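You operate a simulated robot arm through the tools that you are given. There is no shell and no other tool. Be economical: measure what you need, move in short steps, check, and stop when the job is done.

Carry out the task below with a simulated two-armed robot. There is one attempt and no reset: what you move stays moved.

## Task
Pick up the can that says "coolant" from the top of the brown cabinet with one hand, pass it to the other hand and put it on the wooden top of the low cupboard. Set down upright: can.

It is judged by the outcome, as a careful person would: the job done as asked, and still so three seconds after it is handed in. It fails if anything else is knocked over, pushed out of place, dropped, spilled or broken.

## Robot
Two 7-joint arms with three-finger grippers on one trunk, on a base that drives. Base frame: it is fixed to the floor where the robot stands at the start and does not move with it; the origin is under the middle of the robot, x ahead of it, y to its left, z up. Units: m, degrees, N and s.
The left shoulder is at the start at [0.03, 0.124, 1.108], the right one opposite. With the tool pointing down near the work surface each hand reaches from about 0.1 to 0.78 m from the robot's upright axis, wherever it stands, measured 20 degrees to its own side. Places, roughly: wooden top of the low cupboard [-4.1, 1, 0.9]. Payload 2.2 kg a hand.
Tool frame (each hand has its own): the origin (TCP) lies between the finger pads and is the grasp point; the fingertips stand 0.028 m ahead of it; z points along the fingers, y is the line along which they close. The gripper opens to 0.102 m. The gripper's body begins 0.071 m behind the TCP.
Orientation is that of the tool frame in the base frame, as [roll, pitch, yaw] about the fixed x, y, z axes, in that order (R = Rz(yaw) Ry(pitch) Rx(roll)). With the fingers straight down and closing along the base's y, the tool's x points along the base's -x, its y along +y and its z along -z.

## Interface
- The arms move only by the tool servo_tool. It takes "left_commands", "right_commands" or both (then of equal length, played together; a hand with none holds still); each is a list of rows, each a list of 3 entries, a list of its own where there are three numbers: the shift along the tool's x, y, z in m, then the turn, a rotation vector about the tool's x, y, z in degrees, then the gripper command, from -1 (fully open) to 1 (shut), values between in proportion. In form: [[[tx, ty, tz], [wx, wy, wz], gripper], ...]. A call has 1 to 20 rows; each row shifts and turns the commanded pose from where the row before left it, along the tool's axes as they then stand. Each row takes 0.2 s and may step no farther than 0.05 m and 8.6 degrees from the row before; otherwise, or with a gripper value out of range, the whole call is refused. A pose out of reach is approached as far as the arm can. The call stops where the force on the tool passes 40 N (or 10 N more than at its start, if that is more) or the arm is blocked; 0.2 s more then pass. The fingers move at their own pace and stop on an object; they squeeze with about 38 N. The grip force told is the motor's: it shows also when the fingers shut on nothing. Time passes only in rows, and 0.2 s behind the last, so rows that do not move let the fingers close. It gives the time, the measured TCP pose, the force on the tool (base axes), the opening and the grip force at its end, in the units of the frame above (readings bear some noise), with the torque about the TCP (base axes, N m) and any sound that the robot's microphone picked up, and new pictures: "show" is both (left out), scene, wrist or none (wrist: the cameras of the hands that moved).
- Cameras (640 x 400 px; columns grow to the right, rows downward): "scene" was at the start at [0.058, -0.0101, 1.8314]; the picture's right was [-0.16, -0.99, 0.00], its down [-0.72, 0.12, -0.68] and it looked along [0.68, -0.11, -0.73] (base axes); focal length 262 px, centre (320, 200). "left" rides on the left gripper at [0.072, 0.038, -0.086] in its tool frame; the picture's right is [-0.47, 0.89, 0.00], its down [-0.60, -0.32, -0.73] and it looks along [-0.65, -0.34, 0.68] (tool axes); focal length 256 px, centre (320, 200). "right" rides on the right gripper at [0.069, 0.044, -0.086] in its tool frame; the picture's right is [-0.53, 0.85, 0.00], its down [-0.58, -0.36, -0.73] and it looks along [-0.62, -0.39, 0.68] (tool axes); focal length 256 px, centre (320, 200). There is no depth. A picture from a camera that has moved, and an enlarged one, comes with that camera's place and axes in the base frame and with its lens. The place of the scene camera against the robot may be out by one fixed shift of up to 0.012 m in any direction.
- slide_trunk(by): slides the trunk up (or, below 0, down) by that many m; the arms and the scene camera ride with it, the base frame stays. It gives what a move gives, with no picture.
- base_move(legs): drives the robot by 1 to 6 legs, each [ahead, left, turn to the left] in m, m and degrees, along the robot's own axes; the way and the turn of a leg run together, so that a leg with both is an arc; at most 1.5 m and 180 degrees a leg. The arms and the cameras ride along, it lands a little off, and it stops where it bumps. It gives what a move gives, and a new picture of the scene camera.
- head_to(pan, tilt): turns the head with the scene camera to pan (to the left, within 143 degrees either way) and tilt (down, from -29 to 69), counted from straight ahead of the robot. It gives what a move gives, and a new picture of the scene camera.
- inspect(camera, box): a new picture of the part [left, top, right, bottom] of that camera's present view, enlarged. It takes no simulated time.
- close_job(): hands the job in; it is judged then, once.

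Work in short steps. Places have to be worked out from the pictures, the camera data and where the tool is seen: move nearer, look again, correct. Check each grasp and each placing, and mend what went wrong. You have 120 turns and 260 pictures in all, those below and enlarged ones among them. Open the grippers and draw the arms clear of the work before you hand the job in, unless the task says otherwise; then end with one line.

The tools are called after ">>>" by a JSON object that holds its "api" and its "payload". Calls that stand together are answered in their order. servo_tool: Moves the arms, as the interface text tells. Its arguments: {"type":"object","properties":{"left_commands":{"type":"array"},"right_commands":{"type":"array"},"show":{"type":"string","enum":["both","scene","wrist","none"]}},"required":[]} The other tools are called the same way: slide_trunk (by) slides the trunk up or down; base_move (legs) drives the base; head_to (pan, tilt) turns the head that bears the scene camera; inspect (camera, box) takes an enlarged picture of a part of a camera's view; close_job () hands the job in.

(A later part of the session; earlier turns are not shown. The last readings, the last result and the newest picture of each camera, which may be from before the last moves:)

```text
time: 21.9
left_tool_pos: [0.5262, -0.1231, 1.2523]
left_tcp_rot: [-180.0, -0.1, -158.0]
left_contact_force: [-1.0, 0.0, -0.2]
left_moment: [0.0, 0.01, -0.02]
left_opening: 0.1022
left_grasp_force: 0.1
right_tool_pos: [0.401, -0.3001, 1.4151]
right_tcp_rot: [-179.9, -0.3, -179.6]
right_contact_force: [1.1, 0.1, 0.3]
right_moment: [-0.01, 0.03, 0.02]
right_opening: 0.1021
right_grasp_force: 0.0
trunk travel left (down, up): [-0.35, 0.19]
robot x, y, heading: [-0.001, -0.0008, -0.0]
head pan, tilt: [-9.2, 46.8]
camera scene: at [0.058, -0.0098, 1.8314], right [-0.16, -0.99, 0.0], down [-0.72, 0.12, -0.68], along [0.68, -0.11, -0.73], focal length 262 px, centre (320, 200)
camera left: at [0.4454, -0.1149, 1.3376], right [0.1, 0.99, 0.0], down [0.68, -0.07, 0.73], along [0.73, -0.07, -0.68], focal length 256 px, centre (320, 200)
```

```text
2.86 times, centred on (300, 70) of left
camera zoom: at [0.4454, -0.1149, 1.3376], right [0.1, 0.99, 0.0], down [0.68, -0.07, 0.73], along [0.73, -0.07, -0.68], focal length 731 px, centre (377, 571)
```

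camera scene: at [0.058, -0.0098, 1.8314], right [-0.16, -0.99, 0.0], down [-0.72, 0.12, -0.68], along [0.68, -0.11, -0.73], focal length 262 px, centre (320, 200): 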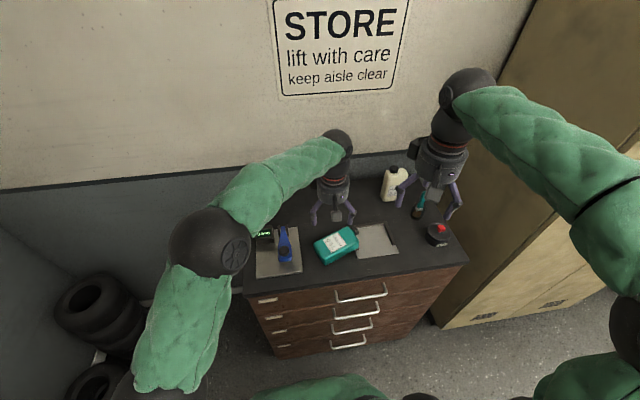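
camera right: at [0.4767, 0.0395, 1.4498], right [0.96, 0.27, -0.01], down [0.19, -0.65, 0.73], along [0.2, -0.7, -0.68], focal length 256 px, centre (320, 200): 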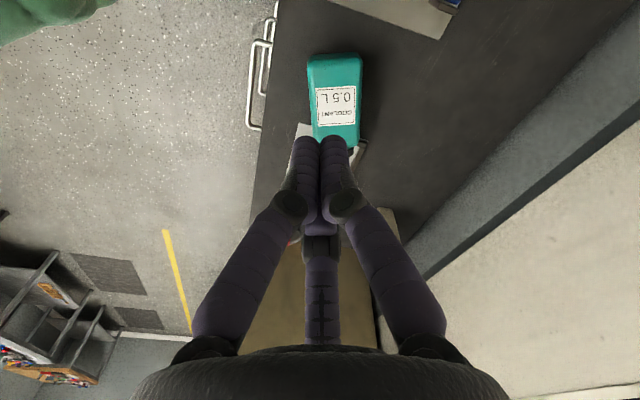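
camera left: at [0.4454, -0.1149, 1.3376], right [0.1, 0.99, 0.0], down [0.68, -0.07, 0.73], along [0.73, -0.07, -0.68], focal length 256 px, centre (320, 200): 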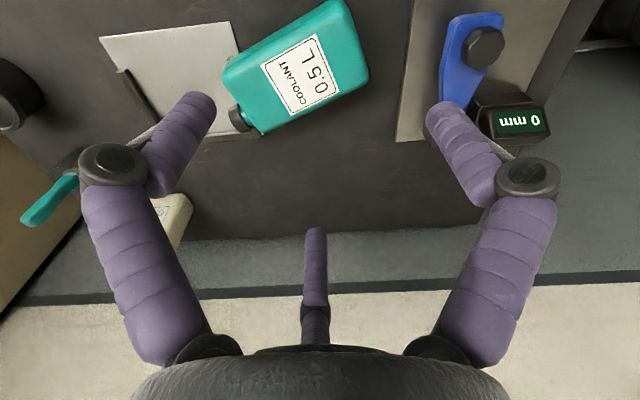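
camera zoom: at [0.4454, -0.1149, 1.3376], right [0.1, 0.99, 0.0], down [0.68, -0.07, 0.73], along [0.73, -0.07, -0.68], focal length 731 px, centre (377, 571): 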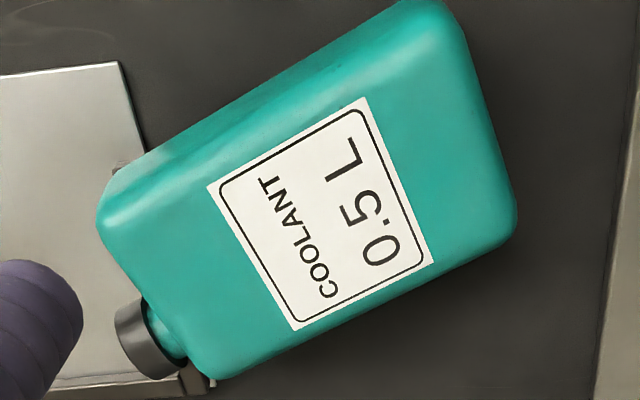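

From the wrist view, the body is about 0.14 × 0.083 m, the label centre is at about (0.547, -0.142) and the axis at -69°. I align over it and lower to z=1.16 for a closer check.

>>> {"api": "servo_tool", "payload": {"left_commands": [[[-0.0129, 0.0046, 0.02], [0, 0, 1.4], -1], [[0, 0, 0.036], [0, 0, 0], -1], [[0, 0, 0.036], [0, 0, 0], -1], [[0, 0, 0], [0, 0, 0], -1]], "show": "wrist"}}

>>> {"api": "inspect", "payload": {"camera": "scene", "box": [290, 180, 410, 280]}}

>>> {"api": "inspect", "payload": {"camera": "right", "box": [380, 0, 640, 170]}}

```text
time: 22.9
left_tool_pos: [0.5376, -0.1148, 1.1615]
left_tcp_rot: [-179.9, 0.1, -159.4]
left_contact_force: [-0.4, 0.5, 0.0]
left_moment: [0.02, -0.06, -0.03]
left_opening: 0.102
left_grasp_force: 0.0
right_tool_pos: [0.3999, -0.2988, 1.4156]
right_tcp_rot: [-179.9, -0.4, -179.7]
right_contact_force: [-0.1, -0.3, -0.4]
right_moment: [-0.02, 0.02, -0.02]
right_opening: 0.1022
right_grasp_force: 0.1
trunk travel left (down, up): [-0.35, 0.19]
robot x, y, heading: [-0.002, -0.0012, -0.1]
head pan, tilt: [-9.2, 46.8]
camera left: at [0.4563, -0.1039, 1.2456], right [0.12, 0.99, 0.0], down [0.68, -0.08, 0.73], along [0.73, -0.09, -0.68], focal length 256 px, centre (320, 200)
```

left: 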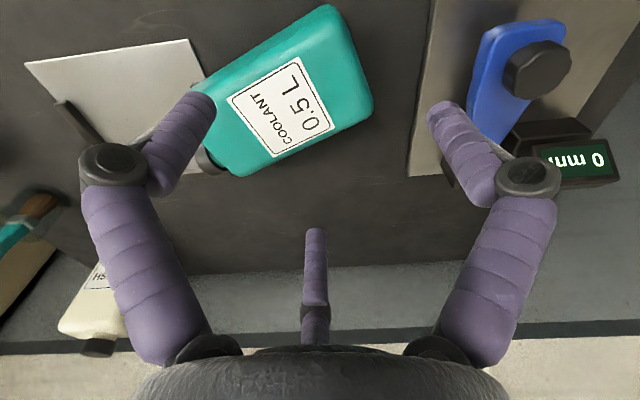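

```text
4.00 times, centred on (350, 230) of scene
camera zoom: at [0.0575, -0.0099, 1.8315], right [-0.16, -0.99, 0.0], down [-0.72, 0.12, -0.68], along [0.68, -0.11, -0.73], focal length 1046 px, centre (200, 80)
```

zoom: 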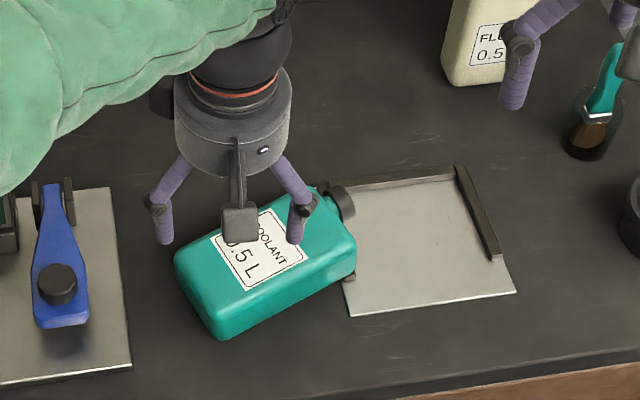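

```text
2.35 times, centred on (510, 85) of right
camera zoom: at [0.3318, -0.2568, 1.5013], right [0.53, 0.85, 0.0], down [0.58, -0.36, 0.73], along [0.62, -0.39, -0.68], focal length 602 px, centre (-127, 471)
```

zoom: 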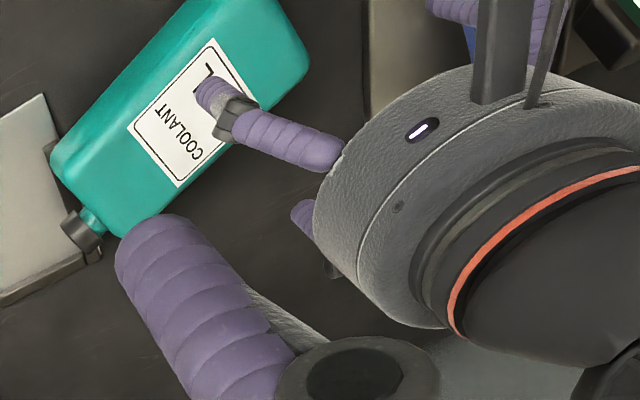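

Combining the left and right views puts the label centre at about (0.553, -0.145, 1.06), so the table is at ≈1.005. I make a 5 mm correction and descend to z=1.10, with the tips just above the can's top face.

>>> {"api": "servo_tool", "payload": {"left_commands": [[[-0.0039, -0.0034, 0.02], [0, 0, -0.3], -1], [[0, 0, 0.02], [0, 0, 0], -1], [[0, 0, 0.02], [0, 0, 0], -1], [[0, 0, 0], [0, 0, 0], -1]], "show": "wrist"}}

>>> {"api": "inspect", "payload": {"camera": "scene", "box": [290, 180, 410, 280]}}

>>> {"api": "inspect", "payload": {"camera": "right", "box": [380, 0, 640, 170]}}

```text
time: 23.9
left_tool_pos: [0.5421, -0.1166, 1.1011]
left_tcp_rot: [-179.9, 0.0, -159.1]
left_contact_force: [-0.3, -0.1, 0.3]
left_moment: [0.0, -0.02, 0.0]
left_opening: 0.1021
left_grasp_force: 0.1
right_tool_pos: [0.4016, -0.2991, 1.4148]
right_tcp_rot: [-179.9, -0.3, -179.6]
right_contact_force: [-0.5, -0.1, 0.3]
right_moment: [0.01, -0.02, 0.03]
right_opening: 0.1022
right_grasp_force: 0.1
trunk travel left (down, up): [-0.35, 0.19]
robot x, y, heading: [0.0004, -0.0003, -0.1]
head pan, tilt: [-9.2, 46.8]
camera left: at [0.4612, -0.1061, 1.1853], right [0.12, 0.99, 0.0], down [0.68, -0.08, 0.73], along [0.73, -0.09, -0.68], focal length 256 px, centre (320, 200)
```

left: 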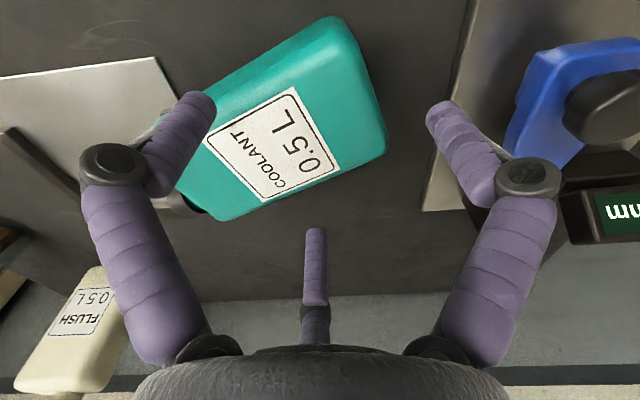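

```text
4.00 times, centred on (350, 230) of scene
camera zoom: at [0.0577, -0.01, 1.8314], right [-0.16, -0.99, 0.0], down [-0.72, 0.12, -0.68], along [0.68, -0.11, -0.73], focal length 1046 px, centre (200, 80)
```

zoom: 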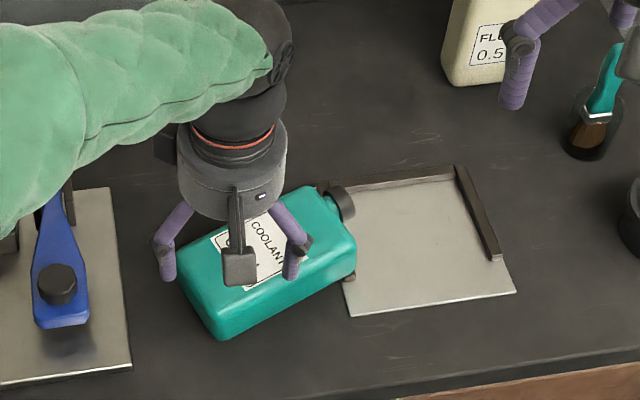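

```text
2.35 times, centred on (510, 85) of right
camera zoom: at [0.3319, -0.2569, 1.5013], right [0.53, 0.85, 0.0], down [0.58, -0.36, 0.73], along [0.62, -0.39, -0.68], focal length 602 px, centre (-127, 471)
```

zoom: 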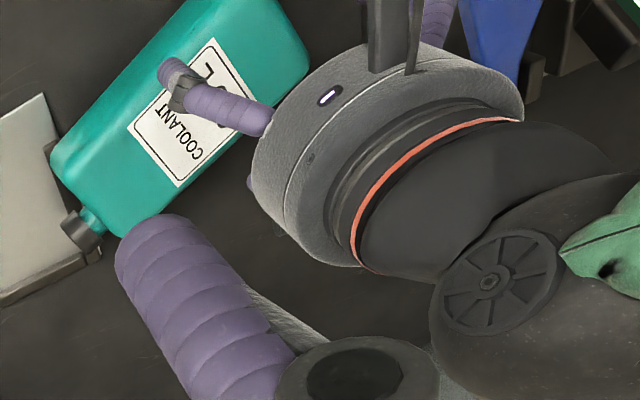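

The clearance per finger across the body width is only a few millimetres, so I measure the body edges against the fingers more accurately.

>>> {"api": "inspect", "payload": {"camera": "left", "box": [170, 0, 410, 240]}}

>>> {"api": "inspect", "payload": {"camera": "scene", "box": [320, 215, 385, 270]}}

```text
1.67 times, centred on (290, 120) of left
camera zoom: at [0.4612, -0.1061, 1.1853], right [0.12, 0.99, 0.0], down [0.68, -0.08, 0.73], along [0.73, -0.09, -0.68], focal length 427 px, centre (370, 333)
```

zoom: 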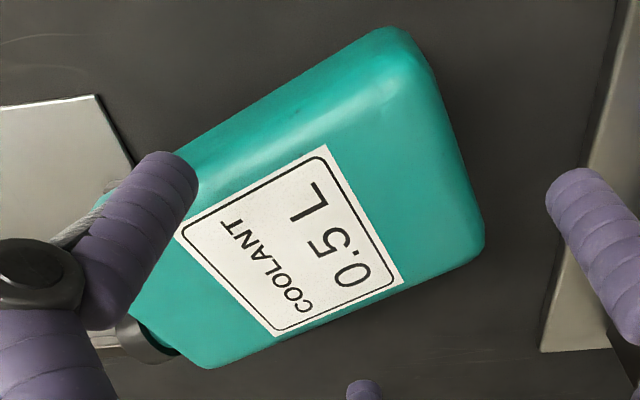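

```text
7.27 times, centred on (352, 242) of scene
camera zoom: at [0.0577, -0.01, 1.8314], right [-0.16, -0.99, 0.0], down [-0.72, 0.12, -0.68], along [0.68, -0.11, -0.73], focal length 1902 px, centre (84, -109)
```

zoom: 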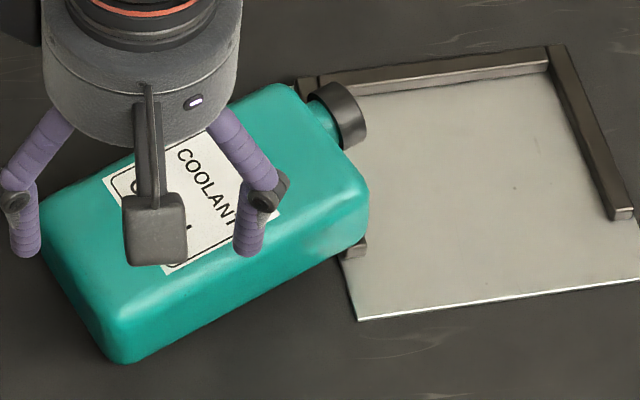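

The gap between the fingers is about 89 mm against a body about 84 mm wide, and the hand is laterally centred to within 1–2 mm. I descend slowly; the force limit guards against a jam.

>>> {"api": "servo_tool", "payload": {"left_commands": [[[0, 0, 0.01], [0, 0, 0], -1], [[0, 0, 0.01], [0, 0, 0], -1], [[0, 0, 0.008], [0, 0, 0], -1], [[0, 0, 0.008], [0, 0, 0], -1], [[0, 0, 0.008], [0, 0, 0], -1], [[0, 0, 0.005], [0, 0, 0], -1], [[0, 0, 0], [0, 0, 0], -1]], "show": "wrist"}}

>>> {"api": "inspect", "payload": {"camera": "scene", "box": [290, 190, 410, 280]}}

```text
time: 25.5
left_tool_pos: [0.5421, -0.1177, 1.0513]
left_tcp_rot: [-179.9, 0.0, -159.1]
left_contact_force: [1.1, 0.5, 0.2]
left_moment: [-0.05, -0.01, 0.05]
left_opening: 0.102
left_grasp_force: 0.1
right_tool_pos: [0.4012, -0.2997, 1.4142]
right_tcp_rot: [-179.9, -0.3, -179.7]
right_contact_force: [-0.6, -0.3, -0.2]
right_moment: [0.01, 0.02, 0.01]
right_opening: 0.102
right_grasp_force: 0.1
trunk travel left (down, up): [-0.35, 0.19]
robot x, y, heading: [0.0031, 0.0015, 0.0]
head pan, tilt: [-9.2, 46.8]
camera left: at [0.4615, -0.1066, 1.1366], right [0.12, 0.99, 0.0], down [0.68, -0.08, 0.73], along [0.73, -0.09, -0.68], focal length 256 px, centre (320, 200)
```

left: 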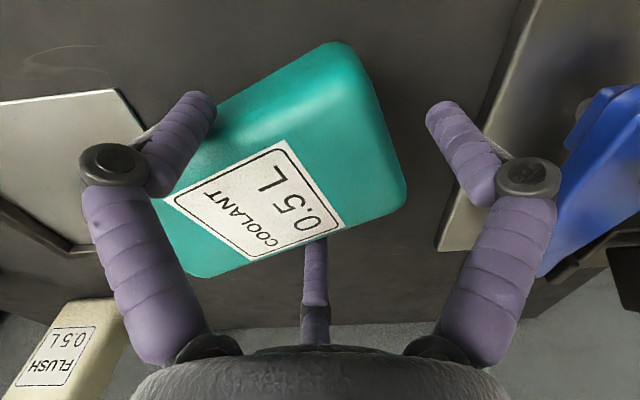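

```text
4.44 times, centred on (350, 235) of scene
camera zoom: at [0.0583, -0.0101, 1.8314], right [-0.16, -0.99, 0.0], down [-0.72, 0.12, -0.68], along [0.68, -0.11, -0.73], focal length 1162 px, centre (187, 44)
```

zoom: 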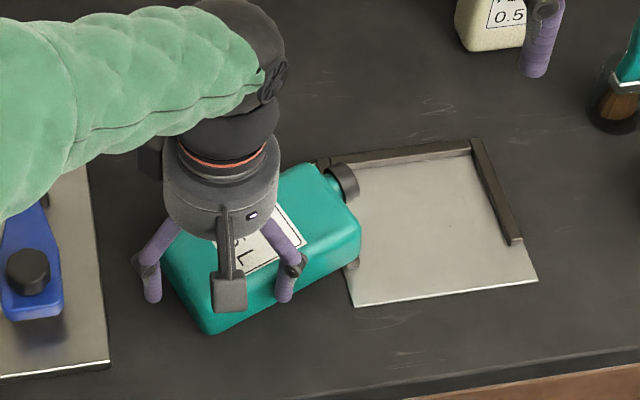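

There was no contact, and the fingers straddle the body. I close.

>>> {"api": "servo_tool", "payload": {"left_commands": [[[0, 0, 0], [0, 0, 0], 1], [[0, 0, 0], [0, 0, 0], 1], [[0, 0, 0], [0, 0, 0], 1], [[0, 0, 0], [0, 0, 0], 1]], "show": "wrist"}}

>>> {"api": "inspect", "payload": {"camera": "scene", "box": [290, 190, 410, 280]}}

```text
time: 26.5
left_tool_pos: [0.5421, -0.117, 1.0525]
left_tcp_rot: [-179.9, -0.1, -159.1]
left_contact_force: [3.0, -0.1, 3.1]
left_moment: [-0.21, -0.1, 0.07]
left_opening: 0.0994
left_grasp_force: 37.7
right_tool_pos: [0.4024, -0.2995, 1.4156]
right_tcp_rot: [-180.0, -0.3, -179.6]
right_contact_force: [-0.2, 0.2, 0.3]
right_moment: [0.0, 0.01, 0.0]
right_opening: 0.1023
right_grasp_force: 0.1
trunk travel left (down, up): [-0.35, 0.19]
robot x, y, heading: [-0.0032, -0.0041, 0.2]
head pan, tilt: [-9.2, 46.8]
camera left: at [0.4617, -0.1067, 1.1371], right [0.12, 0.99, 0.0], down [0.68, -0.08, 0.73], along [0.73, -0.09, -0.68], focal length 256 px, centre (320, 200)
```

left: 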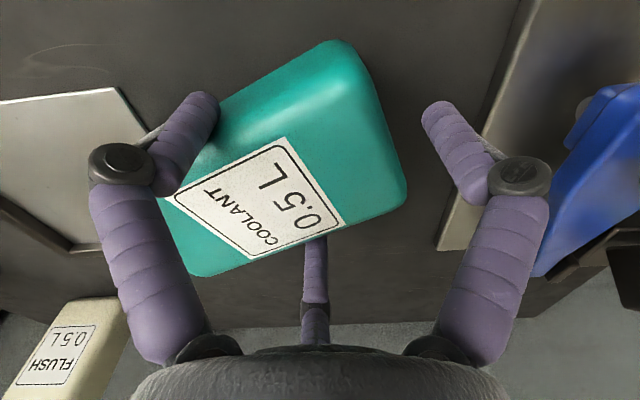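

```text
4.44 times, centred on (350, 235) of scene
camera zoom: at [0.0583, -0.0101, 1.8314], right [-0.16, -0.99, 0.0], down [-0.72, 0.12, -0.68], along [0.68, -0.11, -0.73], focal length 1162 px, centre (187, 44)
```

zoom: 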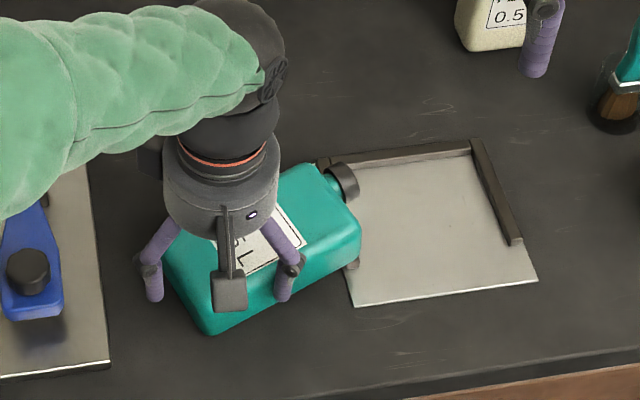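

It grips at 99.4 mm, with two fingers pinching the narrow sides as planned. I lift slowly by 6 cm and check.

>>> {"api": "servo_tool", "payload": {"left_commands": [[[0, 0, -0.01], [0, 0, 0], 1], [[0, 0, -0.01], [0, 0, 0], 1], [[0, 0, -0.02], [0, 0, 0], 1], [[0, 0, -0.02], [0, 0, 0], 1], [[0, 0, -0.02], [0, 0, 0], 1], [[0, 0, -0.02], [0, 0, 0], 1], [[0, 0, 0], [0, 0, 0], 1]]}}

>>> {"api": "inspect", "payload": {"camera": "scene", "box": [280, 160, 410, 280]}}

```text
time: 28.1
left_tool_pos: [0.5433, -0.1164, 1.1523]
left_tcp_rot: [180.0, -0.1, -159.1]
left_contact_force: [0.2, -0.9, -4.9]
left_moment: [0.22, 0.13, 0.03]
left_opening: 0.0996
left_grasp_force: 38.4
right_tool_pos: [0.4015, -0.2988, 1.4144]
right_tcp_rot: [-179.9, -0.5, -179.5]
right_contact_force: [1.2, -0.9, -0.4]
right_moment: [0.03, 0.03, -0.01]
right_opening: 0.1021
right_grasp_force: 0.1
trunk travel left (down, up): [-0.35, 0.19]
robot x, y, heading: [0.0006, 0.001, 0.1]
head pan, tilt: [-9.2, 46.8]
camera scene: at [0.0592, -0.0104, 1.8313], right [-0.16, -0.99, 0.0], down [-0.72, 0.12, -0.68], along [0.68, -0.11, -0.73], focal length 262 px, centre (320, 200)
camera left: at [0.4618, -0.1066, 1.2362], right [0.12, 0.99, 0.0], down [0.68, -0.08, 0.73], along [0.73, -0.09, -0.68], focal length 256 px, centre (320, 200)
```

scene: 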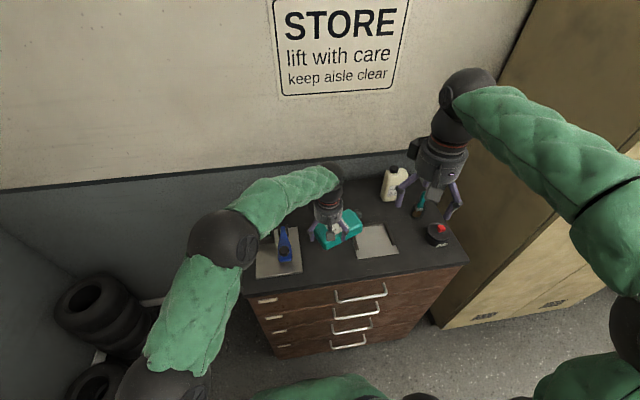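
left: 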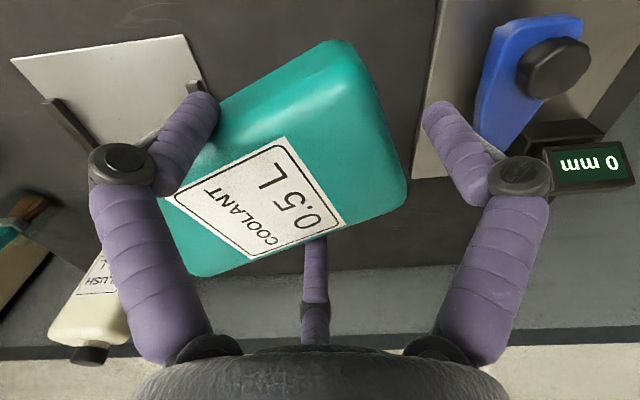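

```text
3.33 times, centred on (345, 220) of scene
camera zoom: at [0.0592, -0.0104, 1.8313], right [-0.16, -0.99, 0.0], down [-0.72, 0.12, -0.68], along [0.68, -0.11, -0.73], focal length 872 px, centre (237, 133)
```

zoom: 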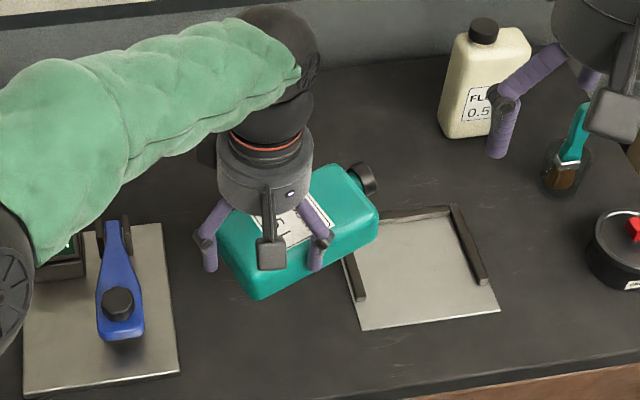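

The hold is rigid and the tray has not moved. I raise the can to z≈1.30, then start tipping it upright (rotation about tool x) in gentle steps.

>>> {"api": "servo_tool", "payload": {"left_commands": [[[0, 0, -0.025], [0, 0, 0], 1], [[0, 0, -0.03], [0, 0, 0], 1], [[0, 0, -0.03], [0, 0, 0], 1], [[0, 0, -0.03], [0, 0, 0], 1], [[0, 0, -0.03], [0, 0, 0], 1], [[0, 0, 0], [0, 0, 0], 1], [[0, 0, 0], [5, 0, 0], 1], [[0, 0, 0], [5, 0, 0], 1], [[0, 0, 0], [5, 0, 0], 1], [[0, 0, 0], [5, 0, 0], 1], [[0, 0, 0], [5, 0, 0], 1], [[0, 0, 0], [5, 0, 0], 1], [[0, 0, 0], [5, 0, 0], 1], [[0, 0, 0], [5, 0, 0], 1], [[0, 0, 0], [0, 0, 0], 1]]}}

```text
time: 31.3
left_tool_pos: [0.5424, -0.1166, 1.2969]
left_tcp_rot: [-140.0, 0.0, -159.0]
left_contact_force: [-0.6, -1.0, -5.8]
left_moment: [0.23, 0.07, -0.01]
left_opening: 0.0991
left_grasp_force: 38.0
right_tool_pos: [0.4017, -0.3002, 1.4143]
right_tcp_rot: [-179.9, -0.3, -179.6]
right_contact_force: [0.3, -0.5, 0.3]
right_moment: [0.0, 0.02, 0.01]
right_opening: 0.1018
right_grasp_force: 0.1
trunk travel left (down, up): [-0.35, 0.19]
robot x, y, heading: [0.001, 0.0008, 0.1]
head pan, tilt: [-9.2, 46.8]
camera scene: at [0.0589, -0.0107, 1.8314], right [-0.16, -0.99, 0.0], down [-0.72, 0.12, -0.68], along [0.68, -0.11, -0.73], focal length 262 px, centre (320, 200)
camera left: at [0.4453, -0.063, 1.3366], right [0.19, 0.8, -0.57], down [0.48, 0.43, 0.76], along [0.85, -0.42, -0.3], focal length 256 px, centre (320, 200)
```

scene: 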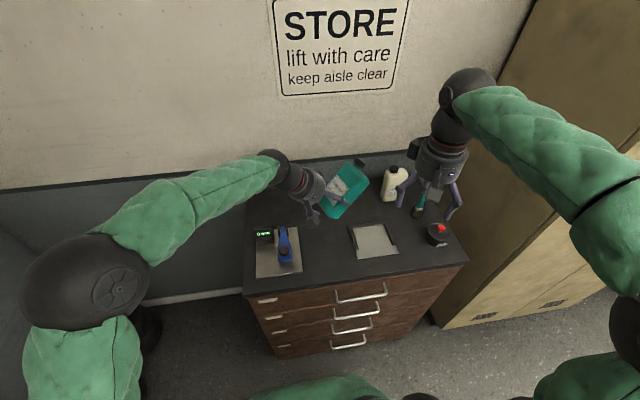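
left: 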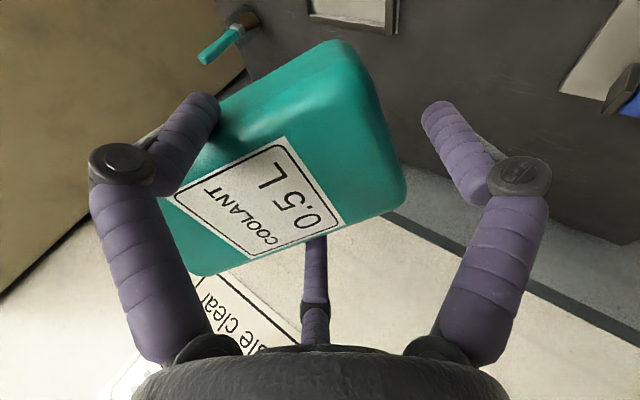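

The tipping works and nothing slips in the hand. I continue the remaining 50°.

>>> {"api": "servo_tool", "payload": {"left_commands": [[[0, 0, 0], [5, 0, 0], 1], [[0, 0, 0], [5, 0, 0], 1], [[0, 0, 0], [5, 0, 0], 1], [[0, 0, 0], [5, 0, 0], 1], [[0, 0, 0], [5, 0, 0], 1], [[0, 0, 0], [5, 0, 0], 1], [[0, 0, 0], [5, 0, 0], 1], [[0, 0, 0], [5, 0, 0], 1], [[0, 0, 0], [5, 0, 0], 1], [[0, 0, 0], [5, 0, 0], 1], [[0, 0, 0], [0, 0, 0], 1]]}}

>>> {"api": "inspect", "payload": {"camera": "scene", "box": [270, 120, 470, 250]}}

>>> {"api": "inspect", "payload": {"camera": "right", "box": [0, 0, 640, 400]}}

```text
time: 33.7
left_tool_pos: [0.5429, -0.1159, 1.2976]
left_tcp_rot: [-89.9, 0.0, -159.2]
left_contact_force: [-0.8, 0.3, -5.3]
left_moment: [0.08, 0.07, 0.03]
left_opening: 0.0993
left_grasp_force: 38.6
right_tool_pos: [0.4008, -0.2997, 1.4145]
right_tcp_rot: [-179.9, -0.3, -179.6]
right_contact_force: [-0.2, -0.2, -0.5]
right_moment: [0.01, 0.01, 0.02]
right_opening: 0.1019
right_grasp_force: 0.1
trunk travel left (down, up): [-0.35, 0.19]
robot x, y, heading: [-0.0019, -0.0029, -0.2]
head pan, tilt: [-9.2, 46.8]
camera scene: at [0.0583, -0.0101, 1.8314], right [-0.16, -0.99, 0.0], down [-0.72, 0.12, -0.68], along [0.68, -0.11, -0.73], focal length 262 px, centre (320, 200)
camera left: at [0.4445, -0.0611, 1.2572], right [0.43, 0.16, -0.89], down [0.3, 0.9, 0.32], along [0.85, -0.41, 0.34], focal length 256 px, centre (320, 200)
```

scene: 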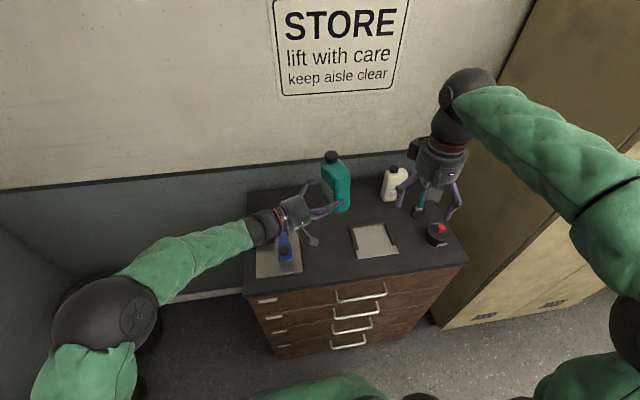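
left: 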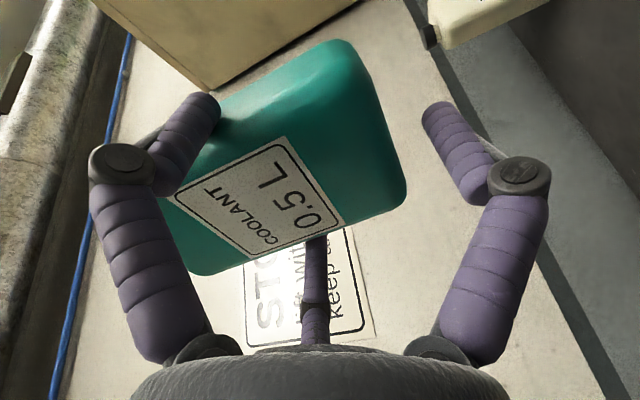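

```text
3.08 times, centred on (370, 185) of scene
camera zoom: at [0.0583, -0.0101, 1.8314], right [-0.16, -0.99, 0.0], down [-0.72, 0.12, -0.68], along [0.68, -0.11, -0.73], focal length 805 px, centre (166, 246)
```

zoom: 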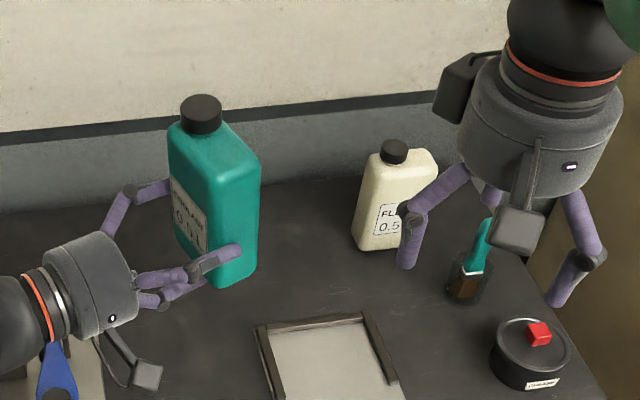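

```text
1.00 times, centred on (320, 200) of right (not enlarged: the box is as wide or as high as the picture)
camera zoom: at [0.3324, -0.257, 1.5011], right [0.53, 0.85, 0.0], down [0.58, -0.36, 0.73], along [0.62, -0.39, -0.69], focal length 256 px, centre (320, 200)
```

zoom: 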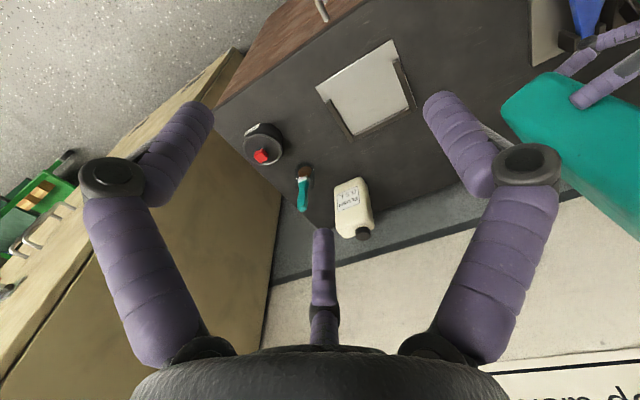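

The can is upright in the left hand. Before backing away from the cabinet for handover space, I look behind the robot.

>>> {"api": "head_to", "payload": {"pan": 140, "tilt": 25}}

>>> {"api": "head_to", "payload": {"pan": -140, "tilt": 25}}

```text
time: 36.1
left_tool_pos: [0.5408, -0.1172, 1.2976]
left_tcp_rot: [-90.0, 0.0, -159.1]
left_contact_force: [0.6, -0.4, -4.8]
left_moment: [0.13, 0.03, 0.04]
left_opening: 0.0996
left_grasp_force: 38.1
right_tool_pos: [0.4018, -0.2994, 1.4141]
right_tcp_rot: [-179.9, -0.3, -179.6]
right_contact_force: [0.1, 0.0, -1.0]
right_moment: [0.01, 0.01, -0.01]
right_opening: 0.1019
right_grasp_force: 0.0
trunk travel left (down, up): [-0.35, 0.19]
robot x, y, heading: [0.0005, 0.0014, -0.0]
head pan, tilt: [140.0, 25.0]
camera scene: at [-0.0907, 0.0618, 1.8645], right [0.64, 0.77, 0.0], down [0.32, -0.27, -0.91], along [-0.69, 0.58, -0.42], focal length 262 px, centre (320, 200)
```

scene: 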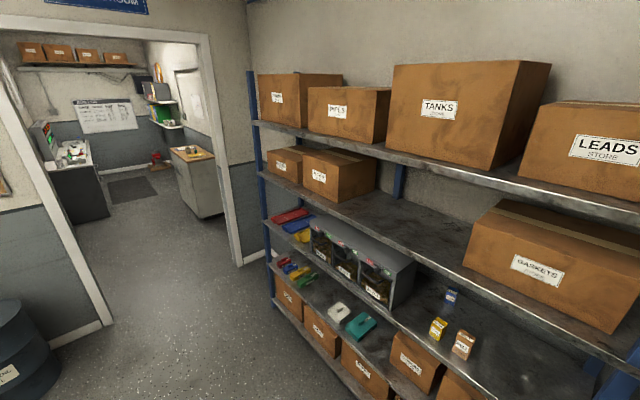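

```text
time: 39.9
left_tool_pos: [0.5425, -0.1169, 1.2963]
left_tcp_rot: [-90.0, -0.1, -159.1]
left_contact_force: [-1.0, 0.4, -6.5]
left_moment: [0.1, 0.07, 0.0]
left_opening: 0.0992
left_grasp_force: 38.2
right_tool_pos: [0.4024, -0.3002, 1.4152]
right_tcp_rot: [-179.9, -0.3, -179.7]
right_contact_force: [-0.2, 0.0, 0.7]
right_moment: [0.0, 0.0, 0.01]
right_opening: 0.1019
right_grasp_force: 0.1
trunk travel left (down, up): [-0.35, 0.19]
robot x, y, heading: [0.0001, -0.0034, 0.1]
head pan, tilt: [-140.0, 25.0]
camera scene: at [-0.0906, -0.0568, 1.8645], right [-0.64, 0.77, 0.0], down [0.32, 0.27, -0.91], along [-0.69, -0.58, -0.42], focal length 262 px, centre (320, 200)
```

scene: 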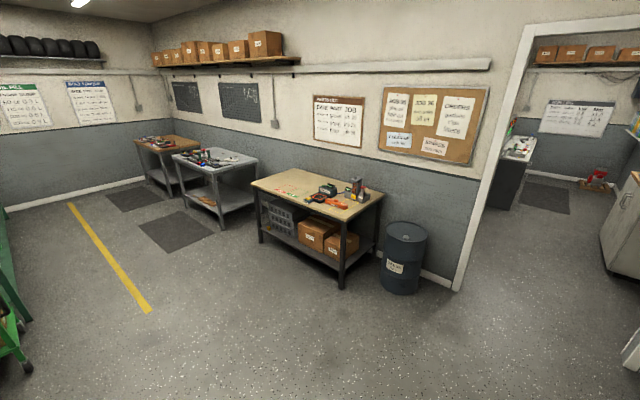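

There is a doorway at x≈-2.45, y from -0.3 to 0.93, leading to the cupboard room, and the floor behind the robot is free. I back off 0.45 m to do the handover clear of the cabinet.

>>> {"api": "base_move", "payload": {"legs": [[-0.45, 0, 0]]}}

>>> {"api": "head_to", "payload": {"pan": -10, "tilt": 45}}

```text
time: 42.6
left_tool_pos: [0.0935, -0.1172, 1.2975]
left_tcp_rot: [-90.0, 0.0, -159.2]
left_contact_force: [0.0, -0.4, -5.8]
left_moment: [0.13, 0.0, 0.01]
left_opening: 0.0993
left_grasp_force: 38.1
right_tool_pos: [-0.0464, -0.3007, 1.4154]
right_tcp_rot: [-180.0, -0.3, -179.8]
right_contact_force: [-0.3, -0.2, 0.0]
right_moment: [0.01, 0.02, 0.01]
right_opening: 0.102
right_grasp_force: 0.0
trunk travel left (down, up): [-0.35, 0.19]
robot x, y, heading: [-0.4473, 0.0025, 0.3]
head pan, tilt: [-140.0, 25.0]
camera scene: at [-0.5384, -0.0563, 1.8645], right [-0.64, 0.77, 0.0], down [0.32, 0.27, -0.91], along [-0.7, -0.58, -0.42], focal length 262 px, centre (320, 200)
```

scene: 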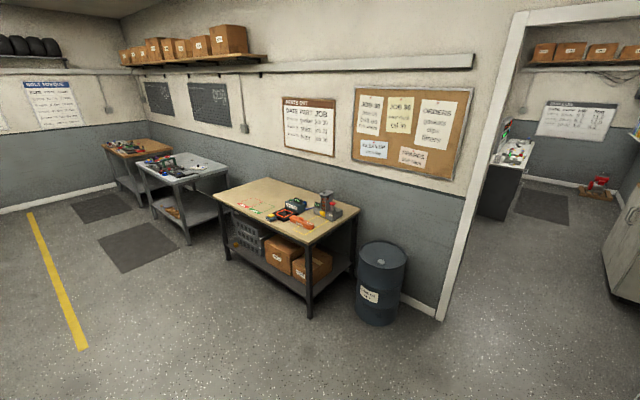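

```text
time: 44.8
left_tool_pos: [0.0952, -0.1165, 1.2958]
left_tcp_rot: [-90.0, 0.0, -159.2]
left_contact_force: [-0.4, -0.6, -5.9]
left_moment: [0.14, 0.06, 0.05]
left_opening: 0.099
left_grasp_force: 38.0
right_tool_pos: [-0.0458, -0.3004, 1.4129]
right_tcp_rot: [-179.9, -0.3, -179.7]
right_contact_force: [-0.3, -0.4, -0.8]
right_moment: [0.0, 0.0, 0.02]
right_opening: 0.1021
right_grasp_force: 0.1
trunk travel left (down, up): [-0.35, 0.19]
robot x, y, heading: [-0.4466, 0.0004, -0.0]
head pan, tilt: [-10.0, 45.0]
camera scene: at [-0.387, -0.0115, 1.8339], right [-0.18, -0.98, 0.0], down [-0.7, 0.12, -0.71], along [0.7, -0.12, -0.71], focal length 262 px, centre (320, 200)
```

scene: 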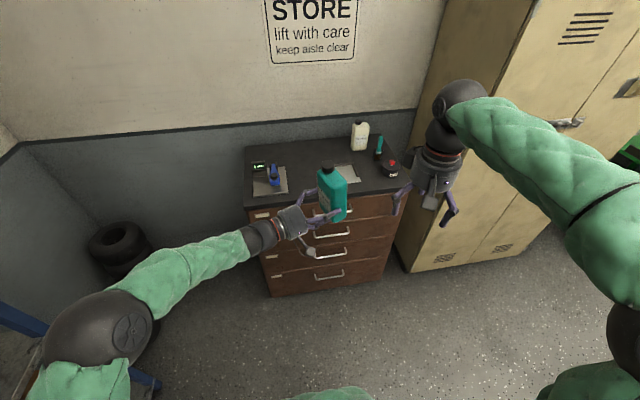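

I lower the can by 12 cm with the left hand, turn the right hand to match the can's yaw and bring it to hover above the can's top.

>>> {"api": "servo_tool", "payload": {"left_commands": [[[0, 0.015, 0], [0, 0, 0], 1], [[0, 0.015, 0], [0, 0, 0], 1], [[0, 0.015, 0], [0, 0, 0], 1], [[0, 0.015, 0], [0, 0, 0], 1], [[0, 0.015, 0], [0, 0, 0], 1], [[0, 0.015, 0], [0, 0, 0], 1], [[0, 0.015, 0], [0, 0, 0], 1], [[0, 0.015, 0], [0, 0, 0], 1], [[0, 0, 0], [0, 0, 0], 1]], "right_commands": [[[0, 0, 0], [0, 0, -6.9], -1], [[0, 0, 0], [0, 0, -6.9], -1], [[0, 0, 0], [0, 0, -6.9], -1], [[-0.0393, 0.0175, 0.0066], [0, 0, 0], -1], [[-0.0393, 0.0175, 0.0066], [0, 0, 0], -1], [[-0.0393, 0.0175, 0.0066], [0, 0, 0], -1], [[-0.0393, 0.0175, 0.0066], [0, 0, 0], -1], [[-0.0393, 0.0175, 0.0066], [0, 0, 0], -1], [[0, 0, 0], [0, 0, 0], -1]]}}

>>> {"api": "inspect", "payload": {"camera": "scene", "box": [270, 110, 430, 250]}}

```text
time: 46.8
left_tool_pos: [0.0945, -0.1183, 1.1776]
left_tcp_rot: [-90.0, 0.1, -159.2]
left_contact_force: [0.5, -0.4, -5.9]
left_moment: [0.13, 0.04, 0.0]
left_opening: 0.0994
left_grasp_force: 38.2
right_tool_pos: [0.1047, -0.1495, 1.3824]
right_tcp_rot: [179.9, -0.2, -159.1]
right_contact_force: [-0.9, -0.2, 1.2]
right_moment: [-0.03, 0.0, 0.02]
right_opening: 0.102
right_grasp_force: 0.0
trunk travel left (down, up): [-0.35, 0.19]
robot x, y, heading: [-0.4457, -0.0004, -0.2]
head pan, tilt: [-10.0, 45.0]
camera scene: at [-0.3888, -0.0124, 1.834], right [-0.18, -0.98, 0.0], down [-0.7, 0.12, -0.71], along [0.7, -0.12, -0.71], focal length 262 px, centre (320, 200)
camera right: at [0.0254, -0.1331, 1.4674], right [0.2, 0.98, 0.0], down [0.67, -0.13, 0.73], along [0.71, -0.14, -0.69], focal length 256 px, centre (320, 200)
camera left: at [-0.0035, -0.063, 1.1375], right [0.43, 0.16, -0.89], down [0.31, 0.9, 0.32], along [0.85, -0.41, 0.34], focal length 256 px, centre (320, 200)
```

scene: 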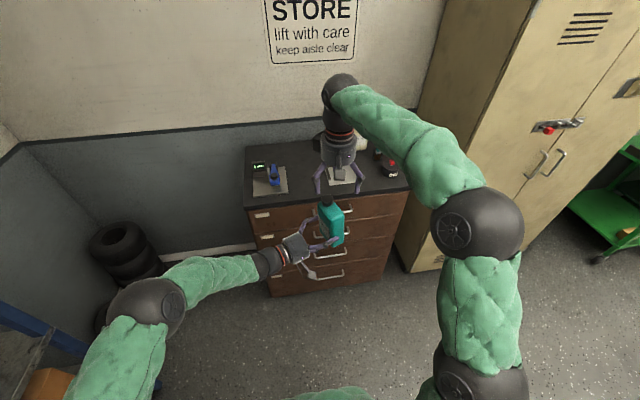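
right: 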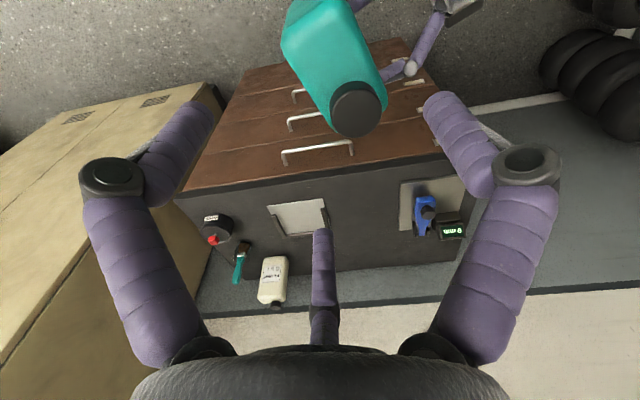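
left: 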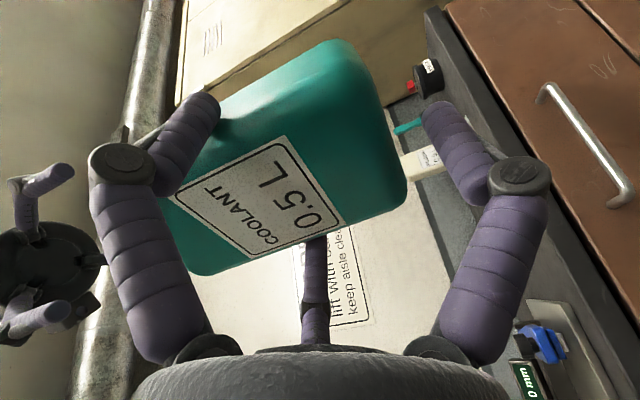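

```text
2.86 times, centred on (350, 180) of scene
camera zoom: at [-0.3888, -0.0124, 1.834], right [-0.18, -0.98, 0.0], down [-0.7, 0.12, -0.71], along [0.7, -0.12, -0.71], focal length 747 px, centre (234, 257)
```

zoom: 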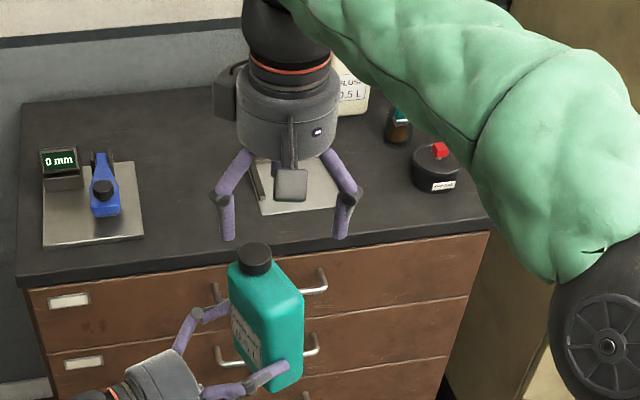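

The cap appears about 5 mm nearer the left hand than predicted. I enlarge to measure the shoulder edges.

>>> {"api": "inspect", "payload": {"camera": "right", "box": [250, 0, 450, 150]}}

```text
2.67 times, centred on (350, 75) of right
camera zoom: at [0.0254, -0.1331, 1.4674], right [0.2, 0.98, 0.0], down [0.67, -0.13, 0.73], along [0.71, -0.14, -0.69], focal length 683 px, centre (240, 533)
```

zoom: 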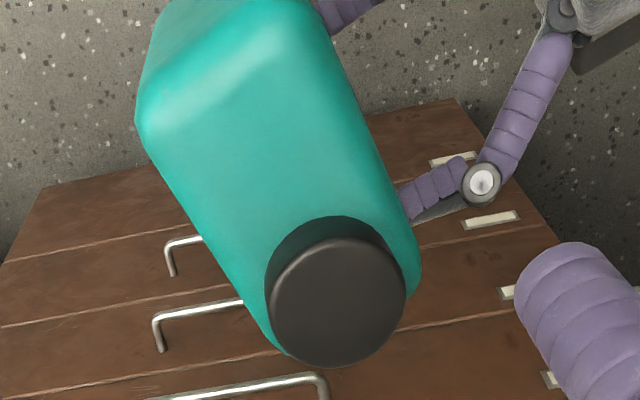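

The body centre is within about 3 mm of the prediction. I shift the right hand 5 mm along tool y and descend to z≈1.268, with the thumb on the label side and the pair behind the far face.

>>> {"api": "servo_tool", "payload": {"right_commands": [[[0, 0.005, 0.01], [0, 0, 0], -1], [[0, 0, 0.02], [0, 0, 0], -1], [[0, 0, 0.02], [0, 0, 0], -1], [[0, 0, 0.016], [0, 0, 0], -1], [[0, 0, 0.016], [0, 0, 0], -1], [[0, 0, 0.016], [0, 0, 0], -1], [[0, 0, 0.016], [0, 0, 0], -1], [[0, 0, 0], [0, 0, 0], -1]]}}

>>> {"api": "inspect", "payload": {"camera": "scene", "box": [270, 130, 400, 260]}}

```text
time: 48.6
left_tool_pos: [0.0955, -0.118, 1.1754]
left_tcp_rot: [-90.0, 0.1, -159.2]
left_contact_force: [0.4, -0.5, -5.6]
left_moment: [0.12, 0.01, 0.0]
left_opening: 0.0989
left_grasp_force: 37.4
right_tool_pos: [0.1036, -0.1449, 1.2665]
right_tcp_rot: [180.0, -0.4, -159.2]
right_contact_force: [-0.5, -0.1, -0.1]
right_moment: [0.01, 0.02, -0.04]
right_opening: 0.1021
right_grasp_force: 0.1
trunk travel left (down, up): [-0.35, 0.19]
robot x, y, heading: [-0.447, 0.0018, 0.1]
head pan, tilt: [-10.0, 45.0]
camera scene: at [-0.3871, -0.0113, 1.8339], right [-0.18, -0.98, 0.0], down [-0.7, 0.12, -0.71], along [0.7, -0.12, -0.71], focal length 262 px, centre (320, 200)
camera right: at [0.0236, -0.1285, 1.3531], right [0.2, 0.98, 0.0], down [0.67, -0.13, 0.73], along [0.71, -0.15, -0.69], focal length 256 px, centre (320, 200)
```

scene: 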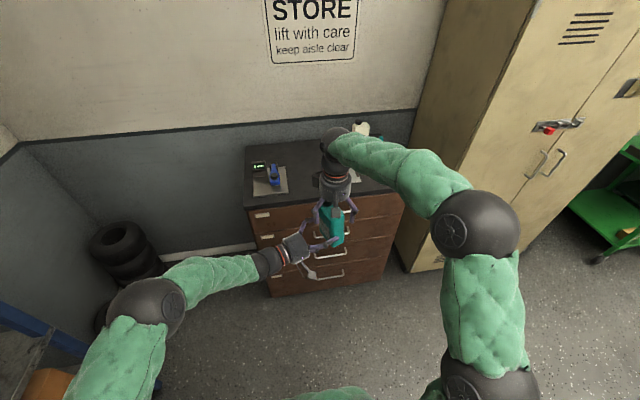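
right: 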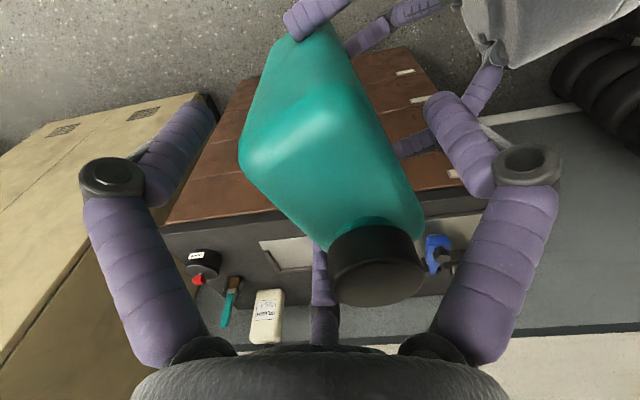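

```text
3.08 times, centred on (335, 195) of scene
camera zoom: at [-0.3871, -0.0113, 1.8339], right [-0.18, -0.98, 0.0], down [-0.7, 0.12, -0.71], along [0.7, -0.12, -0.71], focal length 805 px, centre (274, 215)
```

zoom: 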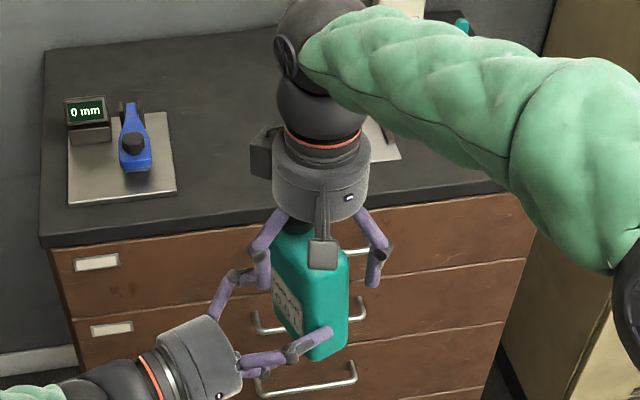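

There is no contact. I close the right hand around the upper body while the left still holds.

>>> {"api": "servo_tool", "payload": {"right_commands": [[[0, 0, 0], [0, 0, 0], -0.8], [[0, 0, 0], [0, 0, 0], -0.6], [[0, 0, 0], [0, 0, 0], -0.4], [[0, 0, 0], [0, 0, 0], 0], [[0, 0, 0], [0, 0, 0], 1], [[0, 0, 0], [0, 0, 0], 1], [[0, 0, 0], [0, 0, 0], 1]], "show": "wrist"}}

>>> {"api": "inspect", "payload": {"camera": "scene", "box": [270, 130, 400, 260]}}

>>> {"api": "inspect", "payload": {"camera": "left", "box": [0, 0, 640, 400]}}

```text
time: 50.2
left_tool_pos: [0.0949, -0.118, 1.1756]
left_tcp_rot: [-89.9, -0.1, -159.4]
left_contact_force: [-16.7, 16.9, -8.2]
left_moment: [-0.1, -0.71, 0.19]
left_opening: 0.0994
left_grasp_force: 37.4
right_tool_pos: [0.1051, -0.1457, 1.2675]
right_tcp_rot: [-179.9, -0.1, -159.2]
right_contact_force: [17.2, -17.6, 2.3]
right_moment: [-1.3, -0.69, -0.49]
right_opening: 0.073
right_grasp_force: 37.9
trunk travel left (down, up): [-0.35, 0.19]
robot x, y, heading: [-0.4448, 0.0018, 0.1]
head pan, tilt: [-10.0, 45.0]
camera right: at [0.0245, -0.1294, 1.3538], right [0.2, 0.98, 0.0], down [0.67, -0.13, 0.73], along [0.71, -0.15, -0.68], focal length 256 px, centre (320, 200)
```

right: 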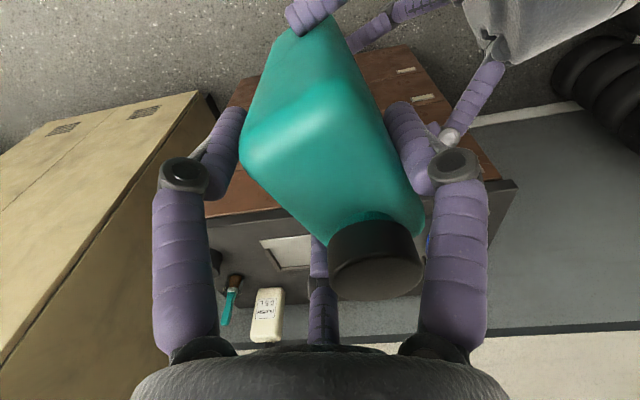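

```text
3.08 times, centred on (335, 195) of scene
camera zoom: at [-0.3869, -0.0114, 1.8339], right [-0.18, -0.98, 0.0], down [-0.7, 0.12, -0.71], along [0.7, -0.12, -0.71], focal length 805 px, centre (274, 215)
```

zoom: 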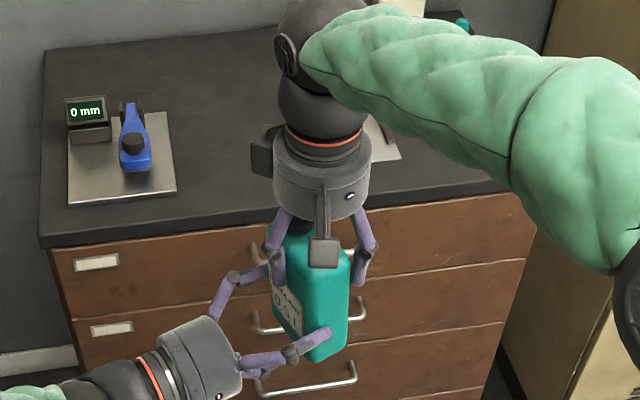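

```text
1.00 times, centred on (320, 200) of left (not enlarged: the box is as wide or as high as the picture)
camera zoom: at [-0.0029, -0.0623, 1.1367], right [0.43, 0.16, -0.89], down [0.31, 0.9, 0.32], along [0.85, -0.41, 0.34], focal length 256 px, centre (320, 200)
```

zoom: 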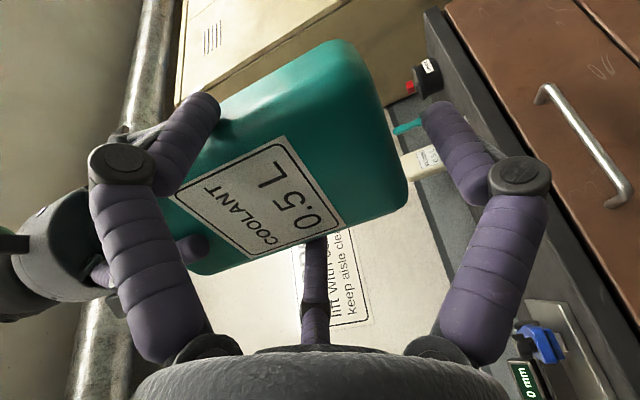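

The grip closed at 73 mm, as expected for a corner grip, but the hands push against each other with about 24 N along tool y. I ease the right hand a few millimetres to relax that.

>>> {"api": "servo_tool", "payload": {"right_commands": [[[-0.001, -0.002, 0], [0, 0, 0], 1], [[0, -0.001, 0], [0, 0, 0], 1], [[0, 0, 0], [0, 0, 0], 1]], "show": "none"}}

```text
time: 51.0
left_tool_pos: [0.0965, -0.1181, 1.1758]
left_tcp_rot: [-90.1, -0.1, -159.2]
left_contact_force: [-1.2, 1.2, -16.0]
left_moment: [1.08, 0.9, 0.23]
left_opening: 0.0992
left_grasp_force: 37.2
right_tool_pos: [0.105, -0.1457, 1.2678]
right_tcp_rot: [179.9, -0.5, -159.0]
right_contact_force: [0.1, -1.6, 10.5]
right_moment: [-0.84, -0.87, -0.25]
right_opening: 0.0733
right_grasp_force: 37.9
trunk travel left (down, up): [-0.35, 0.19]
robot x, y, heading: [-0.4449, 0.0013, -0.2]
head pan, tilt: [-10.0, 45.0]
```

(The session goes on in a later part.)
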